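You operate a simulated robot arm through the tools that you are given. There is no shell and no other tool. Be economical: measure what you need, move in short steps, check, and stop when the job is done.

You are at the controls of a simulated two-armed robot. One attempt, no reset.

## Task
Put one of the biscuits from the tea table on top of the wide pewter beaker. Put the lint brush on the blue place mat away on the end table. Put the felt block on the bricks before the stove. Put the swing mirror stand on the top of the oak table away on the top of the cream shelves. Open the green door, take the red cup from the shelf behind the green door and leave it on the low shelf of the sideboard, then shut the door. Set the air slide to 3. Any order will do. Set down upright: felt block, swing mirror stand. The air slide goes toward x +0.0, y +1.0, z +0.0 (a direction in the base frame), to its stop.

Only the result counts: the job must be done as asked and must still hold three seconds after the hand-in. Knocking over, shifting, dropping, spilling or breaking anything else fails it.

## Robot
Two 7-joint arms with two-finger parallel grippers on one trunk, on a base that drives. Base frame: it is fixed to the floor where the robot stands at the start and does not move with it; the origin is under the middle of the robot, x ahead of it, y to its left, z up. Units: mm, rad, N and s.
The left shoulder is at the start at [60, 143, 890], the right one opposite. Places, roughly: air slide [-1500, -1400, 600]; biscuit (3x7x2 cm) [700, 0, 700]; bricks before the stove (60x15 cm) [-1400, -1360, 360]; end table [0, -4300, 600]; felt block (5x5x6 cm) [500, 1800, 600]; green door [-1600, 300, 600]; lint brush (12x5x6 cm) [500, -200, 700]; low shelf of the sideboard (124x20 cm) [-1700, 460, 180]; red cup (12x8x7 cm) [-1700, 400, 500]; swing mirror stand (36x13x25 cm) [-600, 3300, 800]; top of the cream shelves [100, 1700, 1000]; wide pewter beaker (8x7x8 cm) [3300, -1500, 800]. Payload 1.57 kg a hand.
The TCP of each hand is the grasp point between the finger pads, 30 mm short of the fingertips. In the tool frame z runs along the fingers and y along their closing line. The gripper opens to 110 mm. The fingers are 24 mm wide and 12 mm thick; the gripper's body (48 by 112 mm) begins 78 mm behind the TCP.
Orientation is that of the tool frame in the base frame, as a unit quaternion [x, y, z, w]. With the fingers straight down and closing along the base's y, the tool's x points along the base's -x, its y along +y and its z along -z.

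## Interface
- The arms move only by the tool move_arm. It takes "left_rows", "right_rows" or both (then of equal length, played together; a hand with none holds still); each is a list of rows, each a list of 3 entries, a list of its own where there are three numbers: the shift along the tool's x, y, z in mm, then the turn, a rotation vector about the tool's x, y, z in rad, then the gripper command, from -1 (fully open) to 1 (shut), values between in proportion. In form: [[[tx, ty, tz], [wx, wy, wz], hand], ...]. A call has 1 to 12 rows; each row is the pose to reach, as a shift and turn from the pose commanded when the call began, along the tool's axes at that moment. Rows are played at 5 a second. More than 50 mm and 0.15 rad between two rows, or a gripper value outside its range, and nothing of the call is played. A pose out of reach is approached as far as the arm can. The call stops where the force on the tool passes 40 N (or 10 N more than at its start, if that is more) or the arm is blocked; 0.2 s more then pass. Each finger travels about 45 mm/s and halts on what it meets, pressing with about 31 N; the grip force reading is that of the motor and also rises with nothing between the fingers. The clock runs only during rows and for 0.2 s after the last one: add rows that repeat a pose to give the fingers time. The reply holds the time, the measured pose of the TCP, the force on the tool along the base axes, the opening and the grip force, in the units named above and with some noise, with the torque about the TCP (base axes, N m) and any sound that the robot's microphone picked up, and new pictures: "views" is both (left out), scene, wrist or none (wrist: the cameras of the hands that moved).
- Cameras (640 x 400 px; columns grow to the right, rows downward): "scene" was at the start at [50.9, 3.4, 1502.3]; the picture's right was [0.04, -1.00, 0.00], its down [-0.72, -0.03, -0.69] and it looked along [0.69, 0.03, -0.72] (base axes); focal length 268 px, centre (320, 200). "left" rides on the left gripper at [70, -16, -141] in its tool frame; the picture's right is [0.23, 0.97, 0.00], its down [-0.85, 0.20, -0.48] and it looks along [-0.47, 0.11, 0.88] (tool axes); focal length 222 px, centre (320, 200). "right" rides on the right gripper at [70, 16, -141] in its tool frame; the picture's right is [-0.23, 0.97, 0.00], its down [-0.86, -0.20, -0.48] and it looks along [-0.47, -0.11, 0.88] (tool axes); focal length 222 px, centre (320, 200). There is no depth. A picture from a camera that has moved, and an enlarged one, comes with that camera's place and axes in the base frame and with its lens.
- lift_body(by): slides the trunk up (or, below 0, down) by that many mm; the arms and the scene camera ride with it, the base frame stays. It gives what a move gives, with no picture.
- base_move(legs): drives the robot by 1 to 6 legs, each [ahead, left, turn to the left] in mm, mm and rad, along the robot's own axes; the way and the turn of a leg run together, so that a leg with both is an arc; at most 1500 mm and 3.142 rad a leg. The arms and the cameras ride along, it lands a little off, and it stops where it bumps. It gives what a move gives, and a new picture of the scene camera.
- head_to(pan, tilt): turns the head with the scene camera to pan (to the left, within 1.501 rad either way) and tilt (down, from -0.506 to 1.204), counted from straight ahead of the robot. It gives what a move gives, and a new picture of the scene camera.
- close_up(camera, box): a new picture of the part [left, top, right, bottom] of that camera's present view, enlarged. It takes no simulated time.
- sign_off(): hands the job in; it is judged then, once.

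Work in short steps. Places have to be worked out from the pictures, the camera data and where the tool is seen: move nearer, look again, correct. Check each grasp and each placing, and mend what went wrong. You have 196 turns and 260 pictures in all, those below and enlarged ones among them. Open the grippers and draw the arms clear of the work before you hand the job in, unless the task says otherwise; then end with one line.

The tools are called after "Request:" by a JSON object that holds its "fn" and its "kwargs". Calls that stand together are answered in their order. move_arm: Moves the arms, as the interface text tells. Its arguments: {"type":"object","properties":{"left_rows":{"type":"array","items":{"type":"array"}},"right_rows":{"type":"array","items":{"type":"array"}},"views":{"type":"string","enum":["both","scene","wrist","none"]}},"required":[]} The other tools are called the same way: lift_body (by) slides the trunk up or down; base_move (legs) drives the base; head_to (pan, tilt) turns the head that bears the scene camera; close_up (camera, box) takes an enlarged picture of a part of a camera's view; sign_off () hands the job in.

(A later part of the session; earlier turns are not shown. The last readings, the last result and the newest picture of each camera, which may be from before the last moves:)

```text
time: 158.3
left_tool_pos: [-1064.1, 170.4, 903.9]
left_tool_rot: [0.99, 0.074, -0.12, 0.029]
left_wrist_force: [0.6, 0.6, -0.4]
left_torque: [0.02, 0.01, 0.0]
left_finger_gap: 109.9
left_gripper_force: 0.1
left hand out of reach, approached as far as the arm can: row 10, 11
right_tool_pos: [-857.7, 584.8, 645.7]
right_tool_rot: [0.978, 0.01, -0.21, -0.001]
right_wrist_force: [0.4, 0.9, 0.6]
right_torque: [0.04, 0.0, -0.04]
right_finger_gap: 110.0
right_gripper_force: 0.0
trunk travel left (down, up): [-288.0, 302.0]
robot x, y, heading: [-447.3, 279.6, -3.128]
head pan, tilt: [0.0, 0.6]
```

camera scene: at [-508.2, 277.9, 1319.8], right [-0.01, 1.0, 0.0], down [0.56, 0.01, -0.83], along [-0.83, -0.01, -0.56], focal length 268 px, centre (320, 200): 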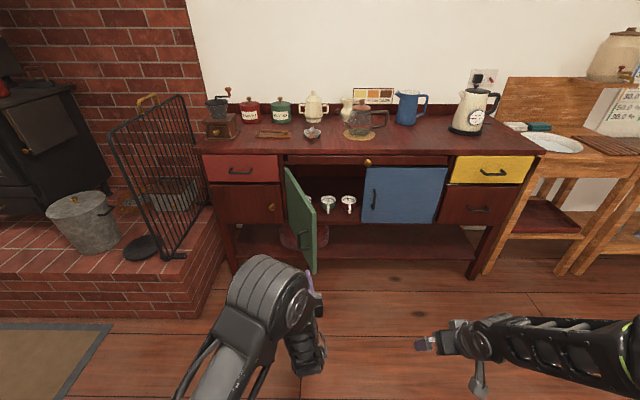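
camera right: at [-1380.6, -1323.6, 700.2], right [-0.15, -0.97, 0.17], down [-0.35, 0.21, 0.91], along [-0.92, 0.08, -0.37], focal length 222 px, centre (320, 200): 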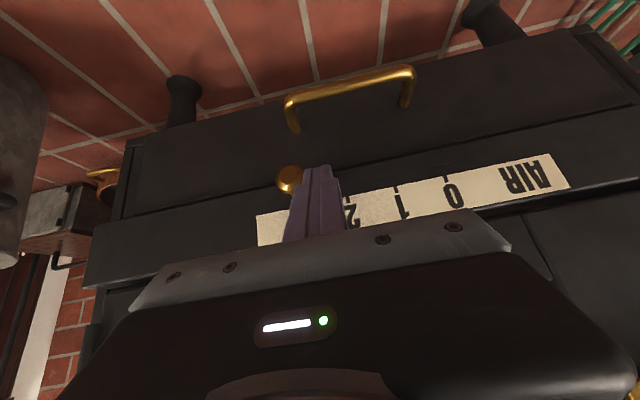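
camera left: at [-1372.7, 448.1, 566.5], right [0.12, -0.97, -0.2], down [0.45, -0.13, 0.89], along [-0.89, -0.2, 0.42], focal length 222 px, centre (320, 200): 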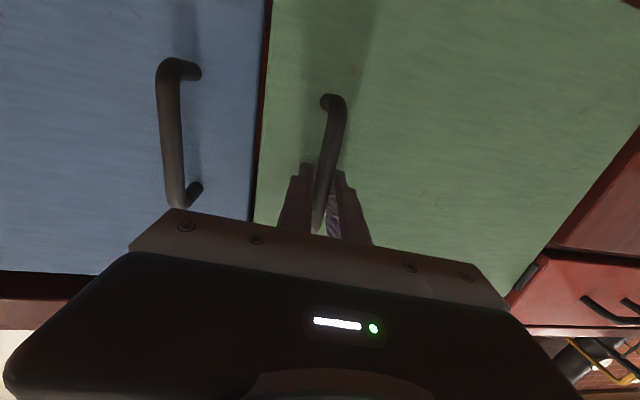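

Retract the left hand toward the robot, and turn the right hand horizontal at cup height in line with the cup.

Request:
{"fn": "move_arm", "kwargs": {"left_rows": [[[30, 0, -10], [0, 0, 0], -1], [[60, 0, -20], [0, 0, 0], -1], [[90, 0, -30], [0, 0, 0], -1], [[120, 0, -40], [0, 0, 0], -1], [[150, 0, -50], [0, 0, 0], -1], [[180, 0, -60], [0, 0, 0], -1], [[205, 0, -70], [0, 0, 0], -1], [[230, 0, -80], [0, 0, 0], -1], [[250, 0, -90], [0, 0, 0], -1]], "right_rows": [[[-17, 20, 23], [0, -0.145, 0], -1], [[-34, 41, 47], [0, -0.29, 0], -1], [[-51, 61, 70], [0, -0.435, 0], -1], [[-68, 82, 94], [0, -0.58, 0], -1], [[-85, 102, 118], [0, -0.725, 0], -1], [[-103, 123, 142], [0, -0.87, 0], -1], [[-120, 144, 165], [0, -1.015, 0], -1], [[-137, 165, 189], [0, -1.15, 0], -1], [[-137, 165, 189], [0, -1.15, 0], -1]], "views": "both"}}

```text
time: 160.3
left_tool_pos: [-804.2, 214.7, 930.5]
left_tool_rot: [0.99, 0.071, -0.122, 0.03]
left_wrist_force: [-4.0, -4.0, -1.9]
left_torque: [0.36, -0.34, -0.03]
left_finger_gap: 110.0
left_gripper_force: 0.0
left hand out of reach, approached as far as the arm can: row 8
right_tool_pos: [-1039.0, 593.2, 588.4]
right_tool_rot: [0.723, 0.054, -0.687, 0.05]
right_wrist_force: [-0.4, 1.0, -0.4]
right_torque: [-0.03, 0.03, 0.05]
right_finger_gap: 109.9
right_gripper_force: 0.0
right hand out of reach, approached as far as the arm can: row 1, 2, 4, 5, 6, 7, 8, 9
trunk travel left (down, up): [-288.0, 302.0]
robot x, y, heading: [-452.4, 279.5, -3.133]
head pan, tilt: [0.0, 0.6]
camera scene: at [-506.7, 280.0, 1319.9], right [-0.01, 1.0, 0.0], down [0.56, 0.0, -0.83], along [-0.83, -0.01, -0.56], focal length 268 px, centre (320, 200)
camera right: at [-892.1, 599.3, 526.4], right [0.13, -0.97, 0.22], down [0.4, 0.26, 0.88], along [-0.91, -0.03, 0.42], focal length 222 px, centre (320, 200)
camera left: at [-706.4, 251.7, 1050.6], right [0.36, -0.93, -0.02], down [-0.68, -0.27, 0.68], along [-0.64, -0.24, -0.73], focal length 222 px, centre (320, 200)
```

scene: 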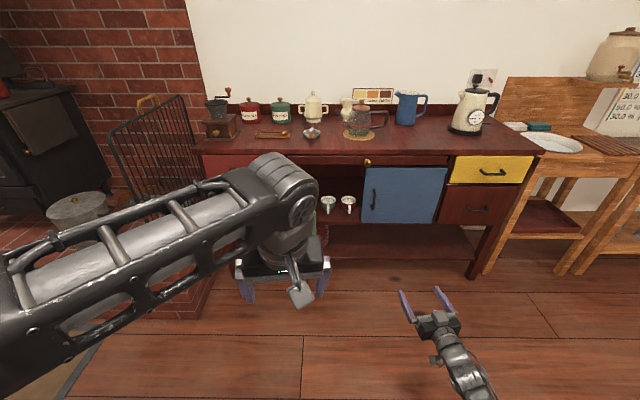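
right: 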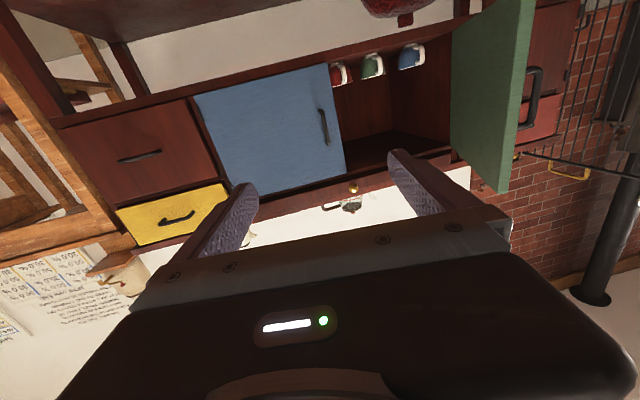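
left: 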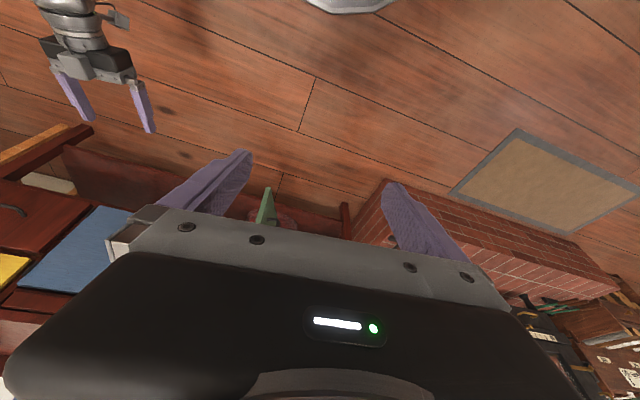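

Right hand is horizontal but settled at y=593. Try sliding it inward (−y) and slightly forward, fixing the yaw.

Request:
{"fn": "move_arm", "kwargs": {"right_rows": [[[10, 30, 10], [0.0, 0, 0], -1], [[20, 60, 20], [0.0, 0, 0], -1], [[30, 90, 30], [0.0, 0, 0], -1], [[40, 120, 40], [0.0, 0, 0], -1], [[50, 150, 50], [0.0, 0, 0], -1]], "views": "scene"}}

```text
time: 161.5
left_tool_pos: [-807.7, 212.4, 929.7]
left_tool_rot: [0.99, 0.074, -0.12, 0.029]
left_wrist_force: [-0.3, 0.3, 0.1]
left_torque: [0.02, 0.0, -0.02]
left_finger_gap: 110.1
left_gripper_force: 0.0
right_tool_pos: [-1057.2, 545.3, 579.3]
right_tool_rot: [0.731, 0.084, -0.673, 0.078]
right_wrist_force: [-0.2, 0.0, 0.6]
right_torque: [0.01, 0.0, -0.03]
right_finger_gap: 109.8
right_gripper_force: 0.1
right hand out of reach, approached as far as the arm can: row 1, 2, 3, 4, 5
trunk travel left (down, up): [-288.0, 302.0]
robot x, y, heading: [-454.1, 279.1, -3.13]
head pan, tilt: [0.0, 0.6]
camera scene: at [-508.4, 277.7, 1319.8], right [-0.01, 1.0, 0.0], down [0.56, 0.01, -0.82], along [-0.82, -0.01, -0.57], focal length 268 px, centre (320, 200)
```

scene: 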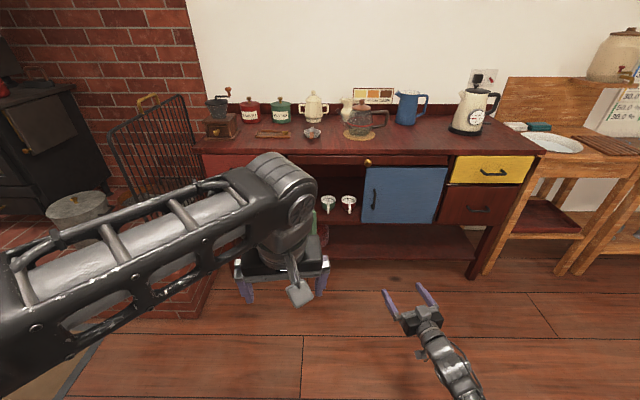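

Extending forward should relieve the fold. Move ahead ~90, inward ~115, and straighten yaw.

Request:
{"fn": "move_arm", "kwargs": {"right_rows": [[[0, 0, 40], [0.0, 0, 0], -1], [[5, 20, 75], [0.08, 0, 0], -1], [[15, 45, 100], [0.15, 0, 0], -1], [[22, 70, 112], [0.23, 0, 0], -1], [[29, 91, 119], [0.23, 0, 0], -1], [[29, 91, 119], [0.23, 0, 0], -1]], "views": "wrist"}}

```text
time: 162.9
left_tool_pos: [-807.3, 211.9, 929.5]
left_tool_rot: [0.99, 0.074, -0.119, 0.029]
left_wrist_force: [0.4, 0.5, 0.3]
left_torque: [-0.02, -0.02, 0.02]
left_finger_gap: 109.9
left_gripper_force: 0.0
right_tool_pos: [-1191.1, 566.7, 603.1]
right_tool_rot: [0.754, 0.049, -0.653, 0.041]
right_wrist_force: [0.9, 0.0, 0.3]
right_torque: [0.03, 0.03, 0.0]
right_finger_gap: 110.0
right_gripper_force: 0.0
right hand out of reach, approached as far as the arm can: row 1, 2, 3, 4, 5, 6
trunk travel left (down, up): [-288.0, 302.0]
robot x, y, heading: [-447.3, 276.7, -3.127]
head pan, tilt: [0.0, 0.6]
camera right: at [-1039.1, 569.4, 556.1], right [0.09, -0.97, 0.22], down [0.32, 0.24, 0.92], along [-0.94, -0.01, 0.33], focal length 222 px, centre (320, 200)
```

right: 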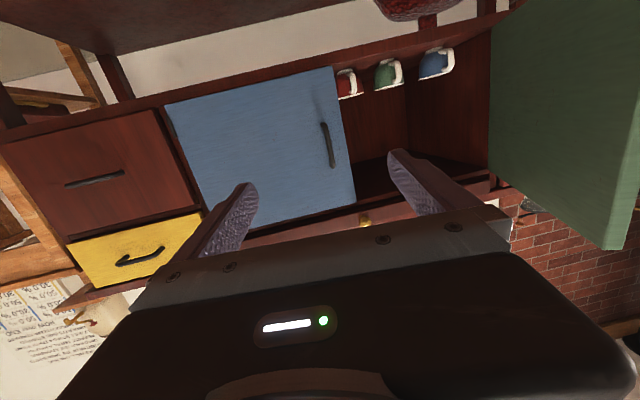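

Test what the commanded pose is with a zero move.

Request:
{"fn": "move_arm", "kwargs": {"right_rows": [[[0, 0, 0], [0, 0, 0], -1]], "views": "none"}}

```text
time: 163.3
left_tool_pos: [-807.5, 211.9, 929.9]
left_tool_rot: [0.99, 0.074, -0.119, 0.028]
left_wrist_force: [-0.6, -0.4, -0.1]
left_torque: [0.0, 0.01, -0.01]
left_finger_gap: 109.8
left_gripper_force: 0.0
right_tool_pos: [-1191.3, 566.0, 604.5]
right_tool_rot: [0.756, 0.049, -0.652, 0.041]
right_wrist_force: [-0.2, -0.6, -1.0]
right_torque: [-0.02, -0.03, 0.01]
right_finger_gap: 110.1
right_gripper_force: 0.1
trunk travel left (down, up): [-288.0, 302.0]
robot x, y, heading: [-446.2, 278.5, -3.128]
head pan, tilt: [0.0, 0.6]
```

Commanded equals reached. Likely the tool can't be level this far below the shoulder; lower the trunk 180 more and retry.

Request:
{"fn": "lift_body", "kwargs": {"by": -180}}

Request:
{"fn": "move_arm", "kwargs": {"right_rows": [[[-10, 20, -15], [0.0, -0.05, 0], -1], [[-30, 50, -30], [0.0, -0.1, 0], -1], [[-50, 80, -45], [0, -0.14, 0], -1], [[-70, 110, -60], [0.05, -0.14, 0], -1], [[-90, 135, -60], [0.1, -0.14, 0], -1]], "views": "wrist"}}

```text
time: 165.3
left_tool_pos: [-807.4, 212.2, 749.6]
left_tool_rot: [0.989, 0.075, -0.12, 0.03]
left_wrist_force: [0.5, -1.1, 0.7]
left_torque: [-0.04, -0.04, -0.02]
left_finger_gap: 110.3
left_gripper_force: 0.0
right_tool_pos: [-1191.2, 566.3, 425.2]
right_tool_rot: [0.756, 0.05, -0.651, 0.041]
right_wrist_force: [0.0, 0.2, 0.1]
right_torque: [-0.03, -0.01, -0.01]
right_finger_gap: 110.1
right_gripper_force: 0.1
trunk travel left (down, up): [-108.0, 482.0]
robot x, y, heading: [-454.4, 276.9, -3.133]
head pan, tilt: [0.0, 0.6]
```

```text
time: 166.5
left_tool_pos: [-807.4, 212.7, 750.4]
left_tool_rot: [0.99, 0.074, -0.119, 0.029]
left_wrist_force: [-0.9, -0.4, -0.8]
left_torque: [0.0, -0.02, 0.02]
left_finger_gap: 110.0
left_gripper_force: 0.1
right_tool_pos: [-1143.6, 536.3, 575.1]
right_tool_rot: [0.722, 0.045, -0.69, 0.038]
right_wrist_force: [0.5, -0.1, 0.0]
right_torque: [-0.02, 0.02, -0.01]
right_finger_gap: 110.0
right_gripper_force: 0.0
right hand out of reach, approached as far as the arm can: row 1, 2, 3, 4, 5
trunk travel left (down, up): [-108.0, 482.0]
robot x, y, heading: [-449.7, 279.2, -3.131]
head pan, tilt: [0.0, 0.6]
camera right: at [-996.4, 537.5, 511.3], right [0.1, -0.97, 0.22], down [0.41, 0.24, 0.88], along [-0.91, 0.0, 0.42], focal length 222 px, centre (320, 200)
```

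right: 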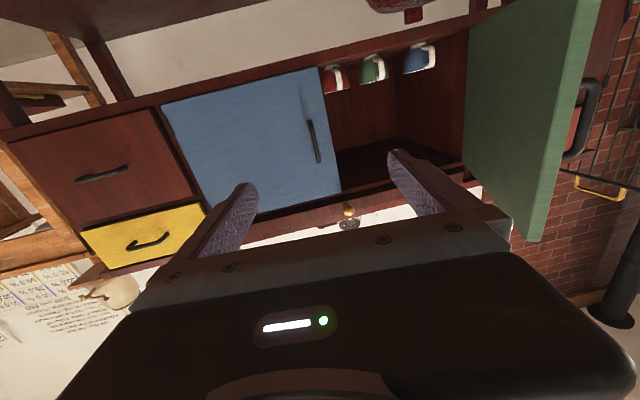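

Now at shoulder level. Try straight inward and slightly down.

Request:
{"fn": "move_arm", "kwargs": {"right_rows": [[[8, 25, 0], [0.03, 0, 0], -1], [[16, 50, 0], [0.06, 0, 0], -1], [[24, 75, 0], [0.09, 0, 0], -1], [[32, 100, 0], [0.12, 0, 0], -1], [[32, 125, 0], [0.12, 0, 0], -1]], "views": "scene"}}

```text
time: 167.7
left_tool_pos: [-806.4, 212.4, 749.2]
left_tool_rot: [0.99, 0.074, -0.119, 0.029]
left_wrist_force: [-0.5, -1.0, -0.8]
left_torque: [0.0, 0.01, 0.0]
left_finger_gap: 109.8
left_gripper_force: 0.1
right_tool_pos: [-1138.3, 517.3, 603.3]
right_tool_rot: [0.74, 0.037, -0.671, 0.029]
right_wrist_force: [0.3, 0.2, 0.4]
right_torque: [0.02, 0.02, -0.01]
right_finger_gap: 110.0
right_gripper_force: 0.1
right hand out of reach, approached as far as the arm can: row 1, 2, 3, 4, 5
trunk travel left (down, up): [-108.0, 482.0]
robot x, y, heading: [-450.3, 277.5, -3.129]
head pan, tilt: [0.0, 0.6]
camera scene: at [-508.3, 277.9, 1139.7], right [-0.01, 1.0, 0.0], down [0.56, 0.01, -0.83], along [-0.82, -0.01, -0.56], focal length 268 px, centre (320, 200)
```

scene: 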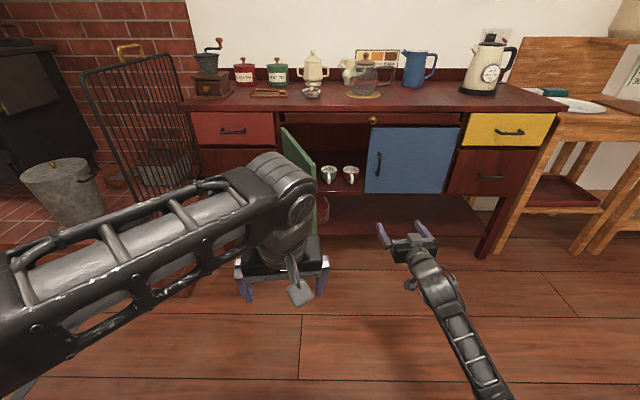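

Use the base for lateral alignment instead. First raise the left hand clear, lower the trunk 75, and move the base to line up with the cup.

Request:
{"fn": "move_arm", "kwargs": {"left_rows": [[[0, 20, -40], [0, 0, 0], -1], [[0, 40, -80], [0, 0, 0], -1], [[0, 60, -120], [0, 0, 0], -1], [[0, 80, -160], [0, 0, 0], -1], [[0, 100, -200], [0, 0, 0], -1], [[0, 120, -240], [0, 0, 0], -1]], "views": "none"}}

Request:
{"fn": "lift_body", "kwargs": {"by": -75}}

Request:
{"fn": "base_move", "kwargs": {"legs": [[200, 105, 0]]}}

Request:
{"fn": "close_up", "kwargs": {"camera": "right", "box": [0, 0, 640, 400]}}

```text
time: 169.1
left_tool_pos: [-847.5, 108.8, 785.5]
left_tool_rot: [0.99, 0.073, -0.12, 0.021]
left_wrist_force: [0.3, -1.6, -0.6]
left_torque: [0.11, -0.02, -0.02]
left_finger_gap: 110.0
left_gripper_force: 0.0
left hand out of reach, approached as far as the arm can: row 1, 2, 3, 4, 5, 6
right_tool_pos: [-1138.1, 513.5, 603.7]
right_tool_rot: [0.74, 0.039, -0.671, 0.03]
right_wrist_force: [-1.0, -0.7, 0.4]
right_torque: [0.01, -0.02, -0.07]
right_finger_gap: 109.9
right_gripper_force: 0.0
trunk travel left (down, up): [-108.0, 482.0]
robot x, y, heading: [-451.6, 281.0, -3.126]
head pan, tilt: [0.0, 0.6]
```

```text
time: 170.2
left_tool_pos: [-844.5, 111.1, 712.3]
left_tool_rot: [0.99, 0.072, -0.122, 0.023]
left_wrist_force: [0.5, 1.2, 0.5]
left_torque: [0.03, -0.02, -0.03]
left_finger_gap: 109.9
left_gripper_force: 0.1
right_tool_pos: [-1138.2, 517.1, 528.9]
right_tool_rot: [0.74, 0.037, -0.671, 0.029]
right_wrist_force: [0.0, 0.6, -0.4]
right_torque: [0.0, 0.02, -0.01]
right_finger_gap: 109.9
right_gripper_force: 0.0
trunk travel left (down, up): [-33.0, 557.0]
robot x, y, heading: [-447.3, 278.7, -3.127]
head pan, tilt: [0.0, 0.6]
```

```text
time: 171.9
left_tool_pos: [-1042.0, 5.0, 711.3]
left_tool_rot: [0.99, 0.072, -0.122, 0.023]
left_wrist_force: [0.2, 0.2, -0.7]
left_torque: [0.0, 0.01, -0.04]
left_finger_gap: 110.0
left_gripper_force: 0.1
right_tool_pos: [-1333.4, 410.9, 528.5]
right_tool_rot: [0.74, 0.037, -0.671, 0.029]
right_wrist_force: [-0.2, -0.2, 0.8]
right_torque: [0.0, -0.02, 0.0]
right_finger_gap: 110.0
right_gripper_force: 0.0
trunk travel left (down, up): [-33.0, 557.0]
robot x, y, heading: [-646.2, 171.8, -3.135]
head pan, tilt: [0.0, 0.6]
camera scene: at [-704.6, 171.5, 1064.8], right [-0.01, 1.0, 0.0], down [0.56, 0.01, -0.83], along [-0.82, -0.01, -0.56], focal length 268 px, centre (320, 200)
```

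scene: 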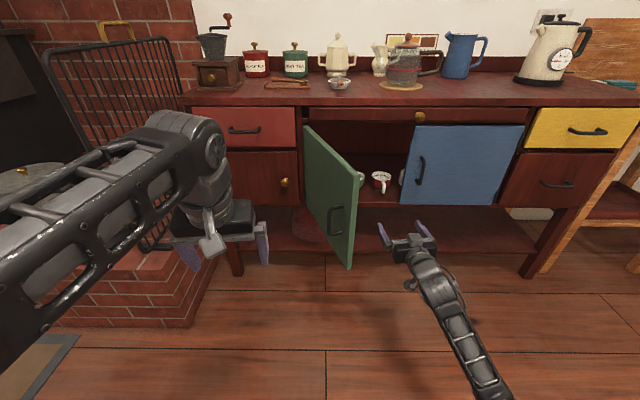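

```text
1.00 times, centred on (320, 200) of right
camera zoom: at [-1184.8, 409.2, 473.1], right [0.07, -0.97, 0.22], down [0.37, 0.23, 0.9], along [-0.93, 0.02, 0.38], focal length 222 px, centre (320, 200)
```

zoom: 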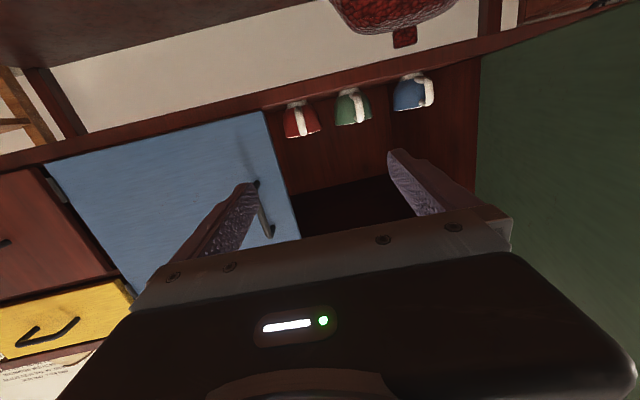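

The left arm mirrored suits better (it approaches angled toward +y, clear of the blue door edge at y≈467). Back off, move base to the right, fold the right arm.

Request:
{"fn": "base_move", "kwargs": {"legs": [[-200, 0, 0], [0, -500, 0]]}}

Request:
{"fn": "move_arm", "kwargs": {"right_rows": [[[-15, -5, -25], [0, 0.14, 0], -1], [[-30, -10, -50], [0, 0.28, 0], -1], [[-50, -15, -75], [0, 0.42, 0], -1], [[-75, -20, -100], [0, 0.56, 0], -1], [[-100, -25, -125], [0, 0.7, 0], -1], [[-125, -30, -150], [0, 0.84, 0], -1], [[-150, -35, -175], [0, 0.98, 0], -1], [[-175, -40, -200], [0, 1.12, 0], -1], [[-195, -45, -225], [0, 1.26, 0], -1], [[-210, -50, -250], [0, 1.4, 0], -1], [[-220, -50, -280], [0, 1.4, 0], -1]], "left_rows": [[[0, 0, 0], [0, -0.14, 0], -0.67], [[0, 0, 0], [0, -0.28, 0], -0.67], [[-10, -10, 15], [0, -0.42, 0], -0.67], [[-30, -15, 35], [0, -0.56, 0], -0.67], [[-60, -20, 55], [0, -0.7, 0], -0.67], [[-90, -25, 75], [0, -0.84, 0], -0.67], [[-120, -30, 95], [0, -0.98, 0], -0.67], [[-150, -30, 115], [0, -1.1, 0], -0.67], [[-180, -30, 130], [0, -1.2, 0], -0.67], [[-210, -30, 140], [0, -1.28, 0], -0.67], [[-240, -30, 150], [0, -1.3, 0], -0.67]], "views": "both"}}

```text
time: 176.0
left_tool_pos: [-844.5, 506.9, 711.5]
left_tool_rot: [0.99, 0.071, -0.122, 0.022]
left_wrist_force: [-0.9, -0.1, -0.7]
left_torque: [-0.02, -0.01, 0.02]
left_finger_gap: 110.0
left_gripper_force: 0.0
right_tool_pos: [-1135.4, 914.3, 529.7]
right_tool_rot: [0.74, 0.035, -0.671, 0.027]
right_wrist_force: [0.0, -0.5, -0.4]
right_torque: [-0.02, 0.0, 0.01]
right_finger_gap: 110.0
right_gripper_force: 0.1
trunk travel left (down, up): [-33.0, 557.0]
robot x, y, heading: [-446.8, 671.4, -3.136]
head pan, tilt: [0.0, 0.6]
camera scene: at [-506.4, 672.1, 1064.8], right [-0.01, 1.0, 0.0], down [0.56, 0.0, -0.83], along [-0.83, -0.01, -0.56], focal length 268 px, centre (320, 200)
```

scene: 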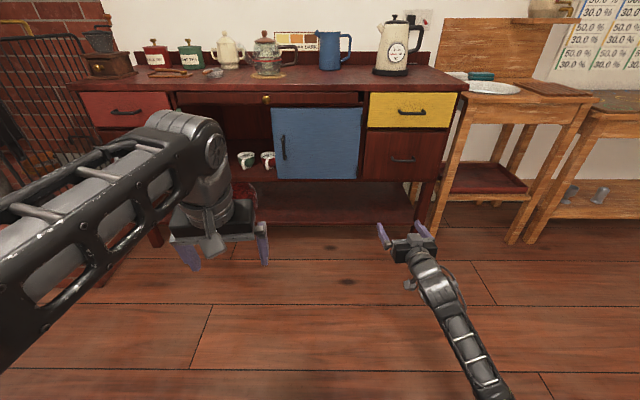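

```text
time: 177.8
left_tool_pos: [-983.9, 634.5, 675.6]
left_tool_rot: [0.78, -0.002, -0.618, -0.103]
left_wrist_force: [0.0, -0.5, -0.6]
left_torque: [-0.02, 0.03, 0.05]
left_finger_gap: 91.8
left_gripper_force: 0.1
right_tool_pos: [-965.1, 969.0, 715.1]
right_tool_rot: [0.981, 0.045, -0.188, 0.007]
right_wrist_force: [0.3, -0.2, -0.6]
right_torque: [-0.01, 0.01, 0.04]
right_finger_gap: 110.1
right_gripper_force: 0.1
trunk travel left (down, up): [-33.0, 557.0]
robot x, y, heading: [-447.2, 672.7, -3.134]
head pan, tilt: [0.0, 0.6]
stopped in row 8 (left hand): the arm was blocked; the commanded pose is now the measured one
camera scene: at [-506.7, 672.7, 1064.7], right [-0.01, 1.0, 0.0], down [0.57, 0.0, -0.82], along [-0.82, -0.01, -0.57], focal length 268 px, centre (320, 200)
camera right: at [-846.2, 963.4, 819.1], right [-0.12, -0.99, 0.08], down [-0.63, 0.14, 0.76], along [-0.76, 0.04, -0.64], focal length 222 px, centre (320, 200)
camera left: at [-828.7, 636.5, 640.6], right [-0.08, -0.93, -0.37], down [0.23, -0.38, 0.9], along [-0.97, -0.02, 0.24], focal length 222 px, centre (320, 200)
```

scene: 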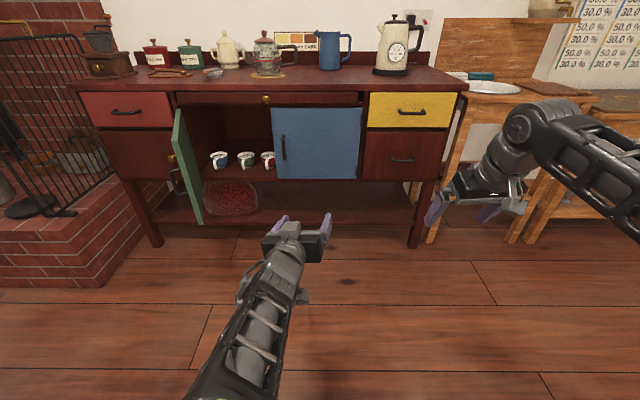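
right: 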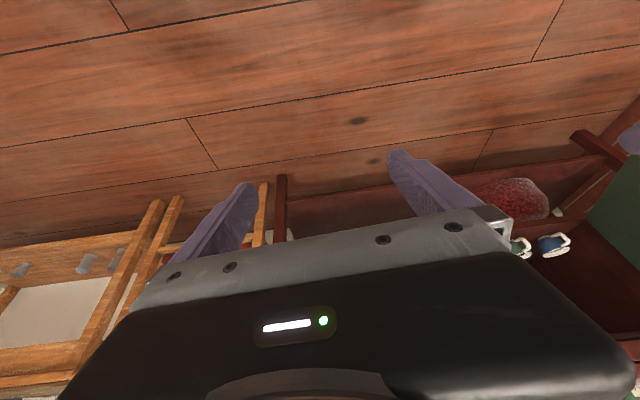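
left: 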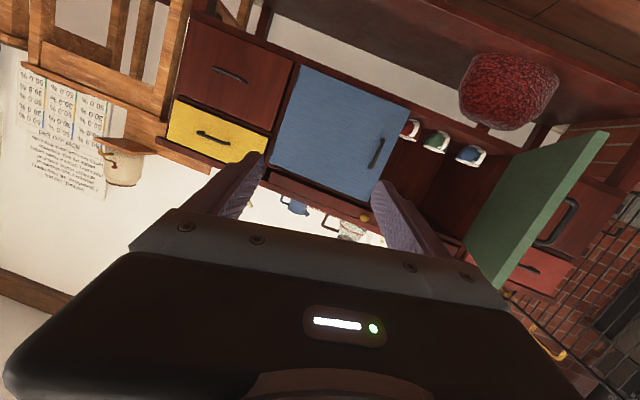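

Left hand is pointing the right way (yaw +0.16). Bring it lower and forward, levelling it.

Request:
{"fn": "move_arm", "kwargs": {"left_rows": [[[18, 13, 26], [0, -0.03, 0.02], -0.67], [[37, 26, 51], [0, -0.06, 0.05], -0.67], [[56, 39, 77], [0, -0.09, 0.07], -0.67], [[75, 52, 102], [0, -0.12, 0.09], -0.67], [[94, 66, 128], [0, -0.15, 0.12], -0.67], [[112, 79, 153], [0, -0.18, 0.14], -0.67], [[131, 92, 179], [0, -0.2, 0.16], -0.67]], "views": "scene"}}

```text
time: 179.4
left_tool_pos: [-1136.4, 591.4, 496.8]
left_tool_rot: [0.71, -0.056, -0.7, -0.054]
left_wrist_force: [-0.4, 0.0, 0.6]
left_torque: [0.01, -0.04, 0.0]
left_finger_gap: 92.1
left_gripper_force: 0.1
right_tool_pos: [-965.4, 967.9, 713.9]
right_tool_rot: [0.981, 0.045, -0.189, 0.007]
right_wrist_force: [-0.1, 0.3, 0.9]
right_torque: [0.0, 0.02, -0.01]
right_finger_gap: 110.0
right_gripper_force: 0.1
trunk travel left (down, up): [-33.0, 557.0]
robot x, y, heading: [-445.5, 670.1, -3.132]
head pan, tilt: [0.0, 0.6]
camera scene: at [-506.2, 672.2, 1064.8], right [-0.01, 1.0, 0.0], down [0.56, 0.0, -0.83], along [-0.83, -0.01, -0.56], focal length 268 px, centre (320, 200)
```

scene: 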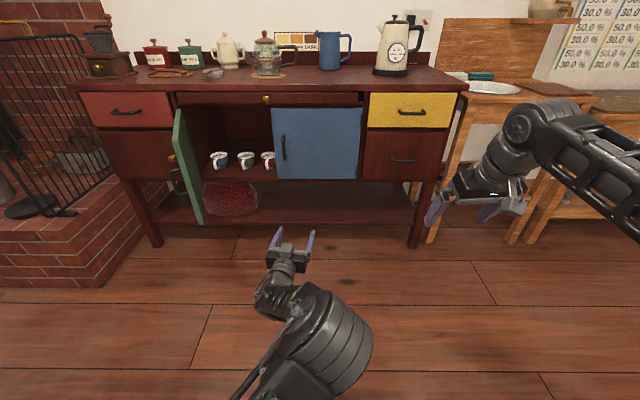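

Arm reached it cleanly, level with yaw 0.155. Pull the right hand back, then drive to a stand-off 250 mm before the cup along the tool axis.

Request:
{"fn": "move_arm", "kwargs": {"right_rows": [[[40, 0, -10], [0, 0, 0], -1], [[80, 0, -25], [0, 0, 0], -1], [[120, 0, -40], [0, 0, 0], -1], [[160, 0, -60], [0, 0, 0], -1]], "views": "none"}}

Request:
{"fn": "base_move", "kwargs": {"legs": [[0, 212, 0], [294, 0, 0]]}}

Request:
{"fn": "close_up", "kwargs": {"camera": "left", "box": [0, 0, 640, 400]}}

```text
time: 180.4
left_tool_pos: [-1136.2, 590.3, 497.6]
left_tool_rot: [0.712, -0.056, -0.698, -0.054]
left_wrist_force: [-0.1, 0.1, -1.0]
left_torque: [0.02, -0.02, 0.0]
left_finger_gap: 91.8
left_gripper_force: 0.0
right_tool_pos: [-843.4, 996.1, 678.1]
right_tool_rot: [0.981, 0.045, -0.189, 0.007]
right_wrist_force: [0.5, 0.5, -0.5]
right_torque: [0.01, -0.02, 0.03]
right_finger_gap: 109.9
right_gripper_force: 0.0
right hand out of reach, approached as far as the arm can: row 3, 4
trunk travel left (down, up): [-33.0, 557.0]
robot x, y, heading: [-448.9, 675.2, -3.131]
head pan, tilt: [0.0, 0.6]
```

```text
time: 183.7
left_tool_pos: [-1428.6, 378.8, 497.3]
left_tool_rot: [0.711, -0.056, -0.699, -0.053]
left_wrist_force: [-0.9, 0.1, -0.4]
left_torque: [0.03, -0.02, -0.01]
left_finger_gap: 91.9
left_gripper_force: 0.0
right_tool_pos: [-1136.0, 783.0, 678.2]
right_tool_rot: [0.981, 0.045, -0.189, 0.007]
right_wrist_force: [-1.0, -0.3, 0.3]
right_torque: [0.01, -0.02, 0.01]
right_finger_gap: 110.2
right_gripper_force: 0.0
trunk travel left (down, up): [-33.0, 557.0]
robot x, y, heading: [-738.0, 461.0, -3.135]
head pan, tilt: [0.0, 0.6]
camera scene: at [-798.9, 459.1, 1064.8], right [-0.01, 1.0, 0.0], down [0.56, 0.0, -0.83], along [-0.83, -0.01, -0.56], focal length 268 px, centre (320, 200)
```

scene: 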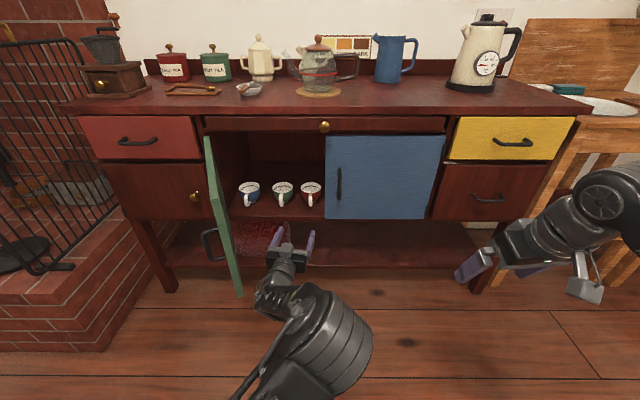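

```text
1.00 times, centred on (320, 200) of left
camera zoom: at [-1285.8, 372.8, 429.8], right [-0.15, -0.96, -0.23], down [0.43, -0.27, 0.86], along [-0.89, 0.03, 0.45], focal length 222 px, centre (320, 200)
```

zoom: 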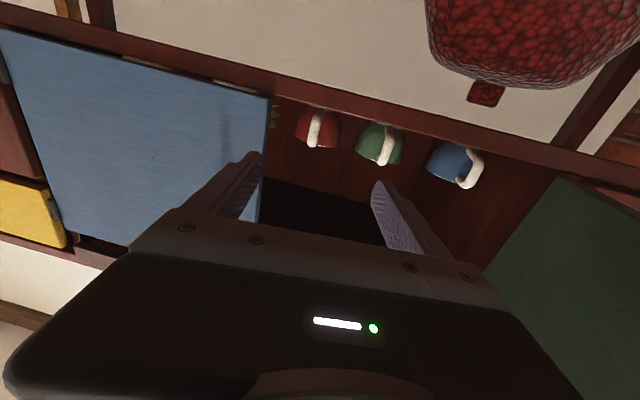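

Cup ≈[-1687,420,495]; blue door edge y≈462. Increase yaw by 0.06 for clearance, shift 15 mm left, and advance halfway along the tool axis.

Request:
{"fn": "move_arm", "kwargs": {"left_rows": [[[0, 0, 0], [0.06, 0, 0], -0.67]], "views": "none"}}

Request:
{"fn": "base_move", "kwargs": {"legs": [[0, 15, 0], [120, -26, 0]]}}

Request:
{"fn": "close_up", "kwargs": {"camera": "left", "box": [0, 0, 640, 400]}}

```text
time: 184.1
left_tool_pos: [-1428.4, 378.9, 496.4]
left_tool_rot: [0.709, -0.079, -0.696, -0.076]
left_wrist_force: [0.0, 0.8, -0.5]
left_torque: [0.02, -0.01, 0.01]
left_finger_gap: 91.7
left_gripper_force: 0.0
right_tool_pos: [-1135.2, 783.5, 677.6]
right_tool_rot: [0.981, 0.045, -0.189, 0.007]
right_wrist_force: [-0.1, -0.4, 0.2]
right_torque: [0.01, -0.04, -0.02]
right_finger_gap: 110.1
right_gripper_force: 0.0
trunk travel left (down, up): [-33.0, 557.0]
robot x, y, heading: [-741.1, 461.4, -3.136]
head pan, tilt: [0.0, 0.6]
```

```text
time: 185.7
left_tool_pos: [-1547.2, 386.6, 497.4]
left_tool_rot: [0.709, -0.076, -0.697, -0.074]
left_wrist_force: [-0.3, 0.2, 0.0]
left_torque: [-0.02, 0.01, 0.02]
left_finger_gap: 91.7
left_gripper_force: 0.2
right_tool_pos: [-1255.2, 793.2, 679.2]
right_tool_rot: [0.981, 0.045, -0.189, 0.007]
right_wrist_force: [-0.1, -0.4, 0.5]
right_torque: [-0.01, -0.01, 0.0]
right_finger_gap: 110.0
right_gripper_force: 0.1
trunk travel left (down, up): [-33.0, 557.0]
robot x, y, heading: [-859.7, 470.9, -3.132]
head pan, tilt: [0.0, 0.6]
camera scene: at [-917.5, 468.6, 1064.8], right [-0.01, 1.0, 0.0], down [0.56, 0.0, -0.83], along [-0.83, -0.01, -0.56], focal length 268 px, centre (320, 200)
```

scene: 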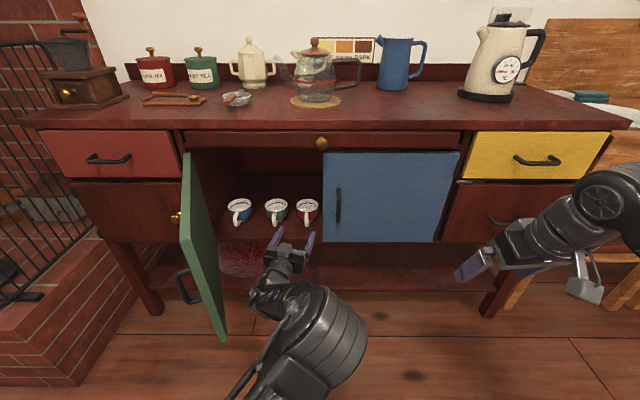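

```text
1.00 times, centred on (320, 200) of left
camera zoom: at [-1404.5, 372.8, 429.5], right [-0.2, -0.95, -0.23], down [0.41, -0.29, 0.86], along [-0.89, 0.08, 0.45], focal length 222 px, centre (320, 200)
```

zoom: 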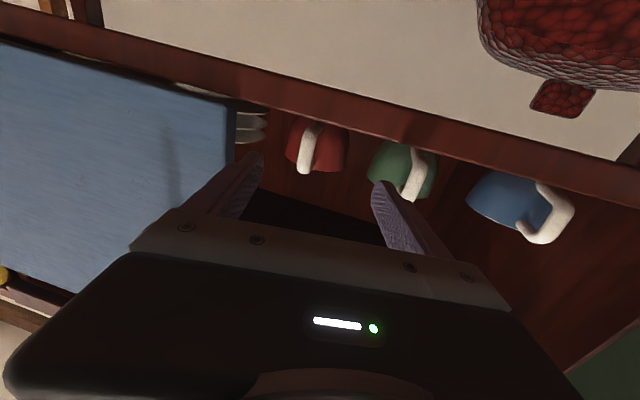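

Plates stand just right of the cup (top z≈503). Raise hand 14 mm, narrow to 88 mm, then advance to the cup.

Request:
{"fn": "move_arm", "kwargs": {"left_rows": [[[-8, 0, 0], [0, 0, 0], -0.6], [[-15, 0, 0], [0, 0, 0], -0.6]], "views": "none"}}

Request:
{"fn": "base_move", "kwargs": {"legs": [[75, -17, 0]]}}

Request:
{"fn": "close_up", "kwargs": {"camera": "left", "box": [160, 80, 480, 280]}}

```text
time: 186.3
left_tool_pos: [-1547.3, 386.3, 511.9]
left_tool_rot: [0.71, -0.077, -0.696, -0.074]
left_wrist_force: [-0.2, 0.5, 0.8]
left_torque: [0.0, 0.01, 0.01]
left_finger_gap: 87.8
left_gripper_force: 0.0
right_tool_pos: [-1256.0, 792.2, 678.0]
right_tool_rot: [0.981, 0.045, -0.19, 0.006]
right_wrist_force: [0.1, 1.0, -0.3]
right_torque: [0.02, 0.01, 0.01]
right_finger_gap: 110.0
right_gripper_force: 0.1
trunk travel left (down, up): [-33.0, 557.0]
robot x, y, heading: [-864.9, 468.2, -3.133]
head pan, tilt: [0.0, 0.6]
```

```text
time: 187.4
left_tool_pos: [-1623.9, 403.1, 512.1]
left_tool_rot: [0.709, -0.076, -0.697, -0.074]
left_wrist_force: [-0.4, 0.4, -0.4]
left_torque: [-0.01, 0.0, 0.0]
left_finger_gap: 87.8
left_gripper_force: 0.1
right_tool_pos: [-1331.6, 808.9, 678.8]
right_tool_rot: [0.981, 0.046, -0.189, 0.007]
right_wrist_force: [-0.2, -0.9, -0.5]
right_torque: [0.01, 0.02, 0.03]
right_finger_gap: 109.9
right_gripper_force: 0.0
trunk travel left (down, up): [-33.0, 557.0]
robot x, y, heading: [-933.9, 487.9, -3.133]
head pan, tilt: [0.0, 0.6]
camera scene: at [-994.3, 485.0, 1064.8], right [-0.01, 1.0, 0.0], down [0.56, 0.0, -0.83], along [-0.83, -0.01, -0.56], focal length 268 px, centre (320, 200)
```

scene: 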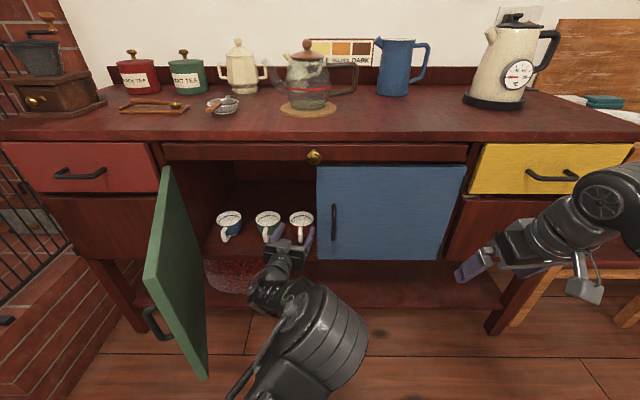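

```text
2.00 times, centred on (320, 180) of left
camera zoom: at [-1482.0, 388.9, 444.6], right [-0.2, -0.95, -0.23], down [0.41, -0.29, 0.86], along [-0.89, 0.08, 0.45], focal length 444 px, centre (320, 240)
```

zoom: 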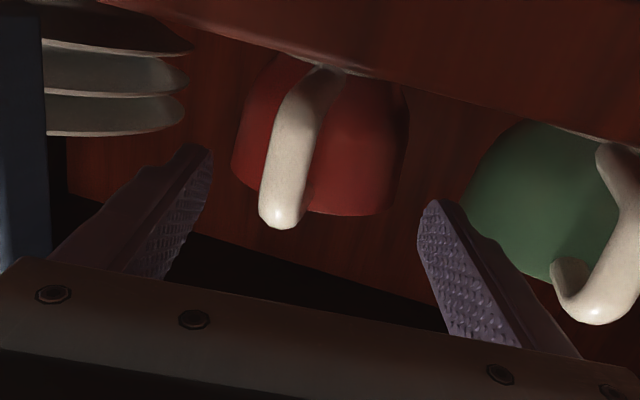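

Well centred, fingers above plate level. Advance the last ~54 mm.

Request:
{"fn": "base_move", "kwargs": {"legs": [[54, -12, 0]]}}

Request:
{"fn": "close_up", "kwargs": {"camera": "left", "box": [160, 80, 480, 280]}}

```text
time: 188.3
left_tool_pos: [-1679.5, 415.2, 512.9]
left_tool_rot: [0.709, -0.076, -0.697, -0.074]
left_wrist_force: [0.0, -0.1, 0.4]
left_torque: [-0.02, 0.01, 0.01]
left_finger_gap: 88.1
left_gripper_force: 0.1
right_tool_pos: [-1386.9, 820.6, 678.5]
right_tool_rot: [0.981, 0.044, -0.189, 0.007]
right_wrist_force: [-1.1, 0.5, -0.9]
right_torque: [-0.02, 0.01, 0.01]
right_finger_gap: 110.1
right_gripper_force: 0.0
trunk travel left (down, up): [-33.0, 557.0]
robot x, y, heading: [-992.2, 497.3, -3.127]
head pan, tilt: [0.0, 0.6]
camera scene: at [-1048.6, 496.8, 1064.8], right [-0.01, 1.0, 0.0], down [0.56, 0.0, -0.83], along [-0.83, -0.01, -0.56], focal length 268 px, centre (320, 200)
```

scene: 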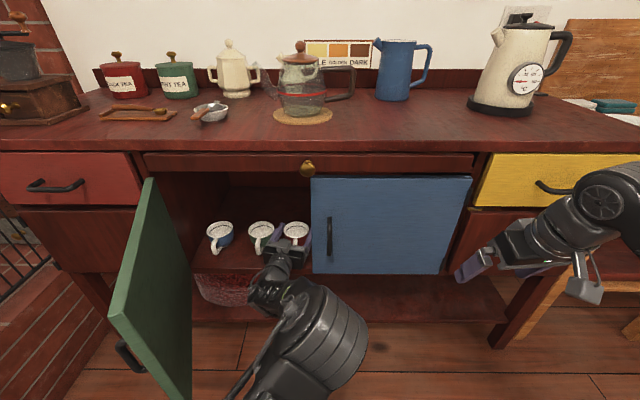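

```text
2.00 times, centred on (320, 180) of left
camera zoom: at [-1536.3, 400.9, 444.6], right [-0.2, -0.95, -0.23], down [0.41, -0.29, 0.86], along [-0.89, 0.08, 0.45], focal length 444 px, centre (320, 240)
```

zoom: 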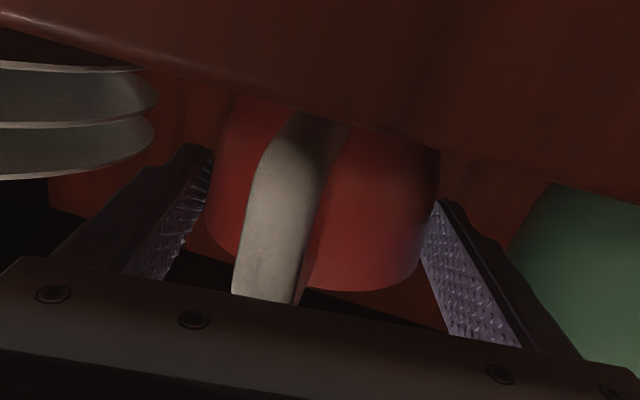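

Cup sits between the fingers. Close gently and check.

Request:
{"fn": "move_arm", "kwargs": {"left_rows": [[[0, 0, 0], [0, 0, 0], -0.4], [[0, 0, 0], [0, 0, 0], 0.2], [[0, 0, 0], [0, 0, 0], 1], [[0, 0, 0], [0, 0, 0], 1]], "views": "none"}}

Request:
{"fn": "move_arm", "kwargs": {"left_rows": [[[-8, 0, 0], [0, 0, 0], 1], [[-16, 0, 0], [0, 0, 0], 1]], "views": "both"}}

```text
time: 189.3
left_tool_pos: [-1677.3, 415.6, 512.3]
left_tool_rot: [0.709, -0.076, -0.697, -0.074]
left_wrist_force: [-0.5, 0.6, 0.6]
left_torque: [0.01, -0.01, -0.02]
left_finger_gap: 77.0
left_gripper_force: 30.3
right_tool_pos: [-1386.2, 820.5, 679.4]
right_tool_rot: [0.981, 0.045, -0.189, 0.007]
right_wrist_force: [-0.2, -0.3, 0.1]
right_torque: [0.0, 0.01, -0.02]
right_finger_gap: 110.0
right_gripper_force: 0.0
trunk travel left (down, up): [-33.0, 557.0]
robot x, y, heading: [-992.4, 497.4, -3.136]
head pan, tilt: [0.0, 0.6]
```

```text
time: 189.9
left_tool_pos: [-1679.0, 415.2, 527.3]
left_tool_rot: [0.709, -0.075, -0.697, -0.073]
left_wrist_force: [-0.3, 0.7, -1.1]
left_torque: [0.02, -0.01, 0.03]
left_finger_gap: 76.9
left_gripper_force: 30.9
right_tool_pos: [-1386.5, 820.7, 678.7]
right_tool_rot: [0.981, 0.045, -0.188, 0.007]
right_wrist_force: [0.4, 0.3, 0.4]
right_torque: [-0.04, 0.0, -0.03]
right_finger_gap: 110.0
right_gripper_force: 0.1
trunk travel left (down, up): [-33.0, 557.0]
robot x, y, heading: [-989.7, 494.9, -3.131]
head pan, tilt: [0.0, 0.6]
camera scene: at [-1048.8, 496.8, 1064.7], right [-0.01, 1.0, 0.0], down [0.57, 0.0, -0.82], along [-0.82, -0.01, -0.57], focal length 268 px, centre (320, 200)
camera left: at [-1536.9, 400.1, 460.4], right [-0.2, -0.95, -0.23], down [0.41, -0.29, 0.86], along [-0.89, 0.08, 0.45], focal length 222 px, centre (320, 200)
```

scene: 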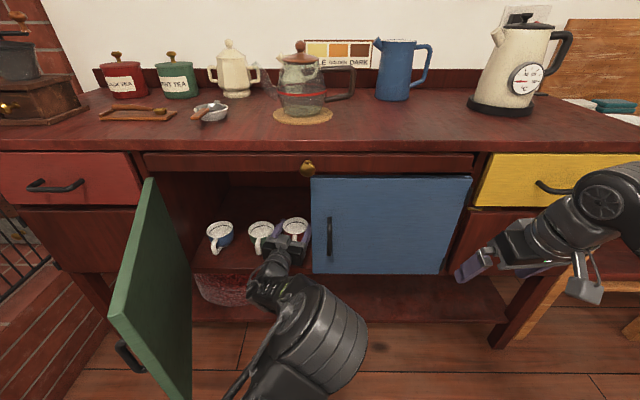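
left: 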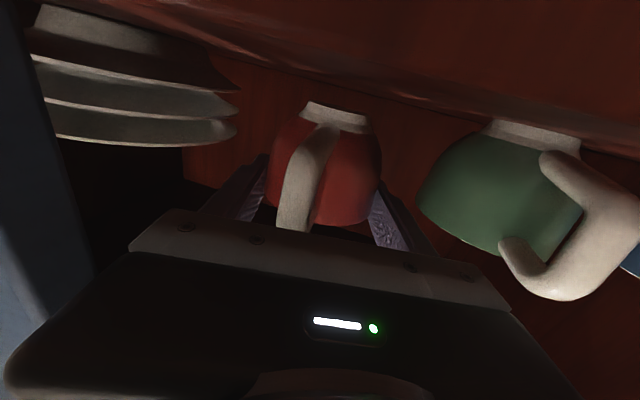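

Cup lifted cleanly. Retreat along the tool axis.

Request:
{"fn": "base_move", "kwargs": {"legs": [[-127, 28, 0], [-250, 30, 0]]}}

Request:
{"fn": "move_arm", "kwargs": {"left_rows": [[[45, 0, 0], [0, 0, 0], 1], [[90, 0, 0], [0, 0, 0], 1], [[135, 0, 0], [0, 0, 0], 1], [[180, 0, 0], [0, 0, 0], 1], [[220, 0, 0], [0, 0, 0], 1], [[255, 0, 0], [0, 0, 0], 1]], "views": "both"}}

```text
time: 192.6
left_tool_pos: [-1301.2, 360.9, 527.7]
left_tool_rot: [0.709, -0.077, -0.697, -0.075]
left_wrist_force: [-0.1, -0.5, -1.0]
left_torque: [0.02, 0.01, 0.04]
left_finger_gap: 76.8
left_gripper_force: 31.0
right_tool_pos: [-1005.2, 768.1, 677.0]
right_tool_rot: [0.981, 0.044, -0.189, 0.007]
right_wrist_force: [0.7, -0.7, 0.0]
right_torque: [-0.02, 0.03, -0.02]
right_finger_gap: 109.9
right_gripper_force: 0.0
trunk travel left (down, up): [-33.0, 557.0]
robot x, y, heading: [-612.4, 441.9, -3.138]
head pan, tilt: [0.0, 0.6]
camera scene: at [-669.6, 442.5, 1064.7], right [-0.01, 1.0, 0.0], down [0.57, 0.0, -0.82], along [-0.82, 0.0, -0.57], focal length 268 px, centre (320, 200)
```

scene: 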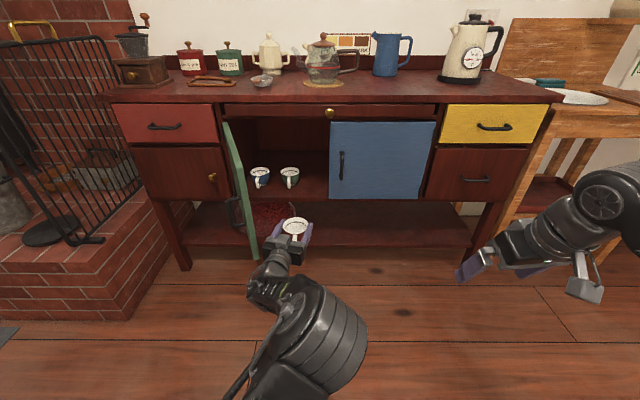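

```text
time: 194.0
left_tool_pos: [-1259.0, 391.4, 375.7]
left_tool_rot: [0.71, -0.078, -0.696, -0.075]
left_wrist_force: [0.9, 1.2, -2.0]
left_torque: [0.0, 0.0, 0.01]
left_finger_gap: 76.9
left_gripper_force: 31.2
left hand out of reach, approached as far as the arm can: row 3, 4, 5, 6
right_tool_pos: [-1006.4, 766.3, 679.2]
right_tool_rot: [0.981, 0.044, -0.188, 0.007]
right_wrist_force: [0.6, 0.3, -0.8]
right_torque: [0.0, -0.03, 0.01]
right_finger_gap: 109.7
right_gripper_force: 0.0
trunk travel left (down, up): [-33.0, 557.0]
robot x, y, heading: [-611.1, 442.5, -3.136]
head pan, tilt: [0.0, 0.6]
camera scene: at [-669.5, 442.5, 1064.8], right [-0.01, 1.0, 0.0], down [0.57, 0.0, -0.82], along [-0.82, 0.0, -0.57], focal length 268 px, centre (320, 200)
camera left: at [-1117.2, 376.8, 308.7], right [-0.2, -0.95, -0.23], down [0.41, -0.29, 0.86], along [-0.89, 0.08, 0.45], focal length 222 px, centre (320, 200)
```

scene: 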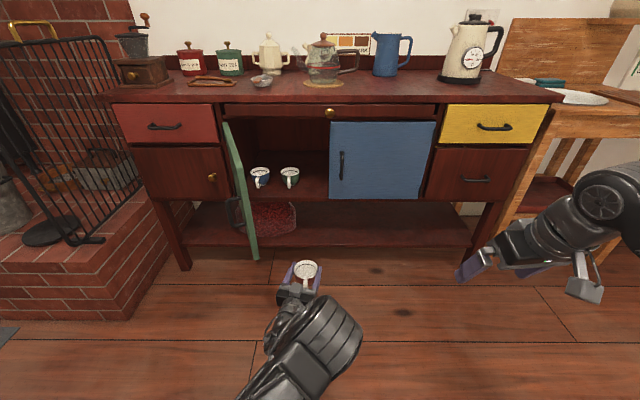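
left: 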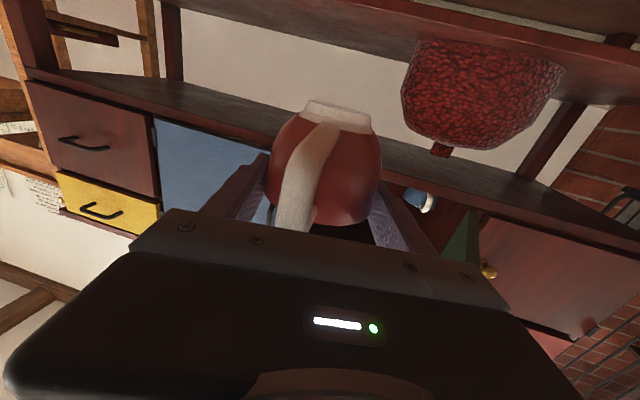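

Level reach stops at z≈375 here. Lower trunk the last 30 mm and try extending forward while lowering.

Request:
{"fn": "lift_body", "kwargs": {"by": -32}}

Request:
{"fn": "move_arm", "kwargs": {"left_rows": [[[0, 0, 40], [0, 0, 0], 1], [[0, 0, 80], [0, 0, 0], 1], [[20, 0, 115], [0, 0, 0], 1], [[50, 0, 140], [0, 0, 0], 1], [[80, 0, 150], [0, 0, 0], 1], [[105, 0, 150], [0, 0, 0], 1]], "views": "scene"}}

```text
time: 194.8
left_tool_pos: [-1260.5, 391.1, 344.7]
left_tool_rot: [0.71, -0.078, -0.696, -0.075]
left_wrist_force: [0.7, 0.4, -1.1]
left_torque: [0.01, 0.0, 0.03]
left_finger_gap: 76.8
left_gripper_force: 30.7
right_tool_pos: [-1006.0, 768.0, 645.9]
right_tool_rot: [0.981, 0.044, -0.188, 0.006]
right_wrist_force: [0.0, -1.0, 0.1]
right_torque: [0.01, -0.02, 0.01]
right_finger_gap: 109.8
right_gripper_force: 0.0
trunk travel left (down, up): [-1.0, 589.0]
robot x, y, heading: [-609.2, 440.7, -3.138]
head pan, tilt: [0.0, 0.6]
```

```text
time: 196.2
left_tool_pos: [-1318.6, 442.4, 362.8]
left_tool_rot: [0.71, -0.077, -0.696, -0.074]
left_wrist_force: [-0.4, -0.6, -2.0]
left_torque: [0.0, -0.01, -0.01]
left_finger_gap: 76.9
left_gripper_force: 30.9
left hand out of reach, approached as far as the arm can: row 1, 2, 3, 4, 5, 6
right_tool_pos: [-1005.9, 768.0, 645.7]
right_tool_rot: [0.981, 0.044, -0.188, 0.006]
right_wrist_force: [-0.1, 0.1, -0.4]
right_torque: [0.0, 0.02, 0.04]
right_finger_gap: 109.9
right_gripper_force: 0.1
trunk travel left (down, up): [-1.0, 589.0]
robot x, y, heading: [-612.4, 442.4, -3.139]
head pan, tilt: [0.0, 0.6]
camera scene: at [-669.5, 442.5, 1032.8], right [-0.01, 1.0, 0.0], down [0.57, 0.0, -0.82], along [-0.82, 0.0, -0.57], focal length 268 px, centre (320, 200)
```

scene: 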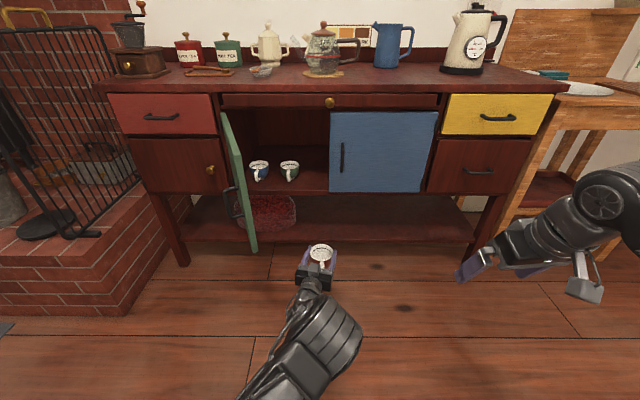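

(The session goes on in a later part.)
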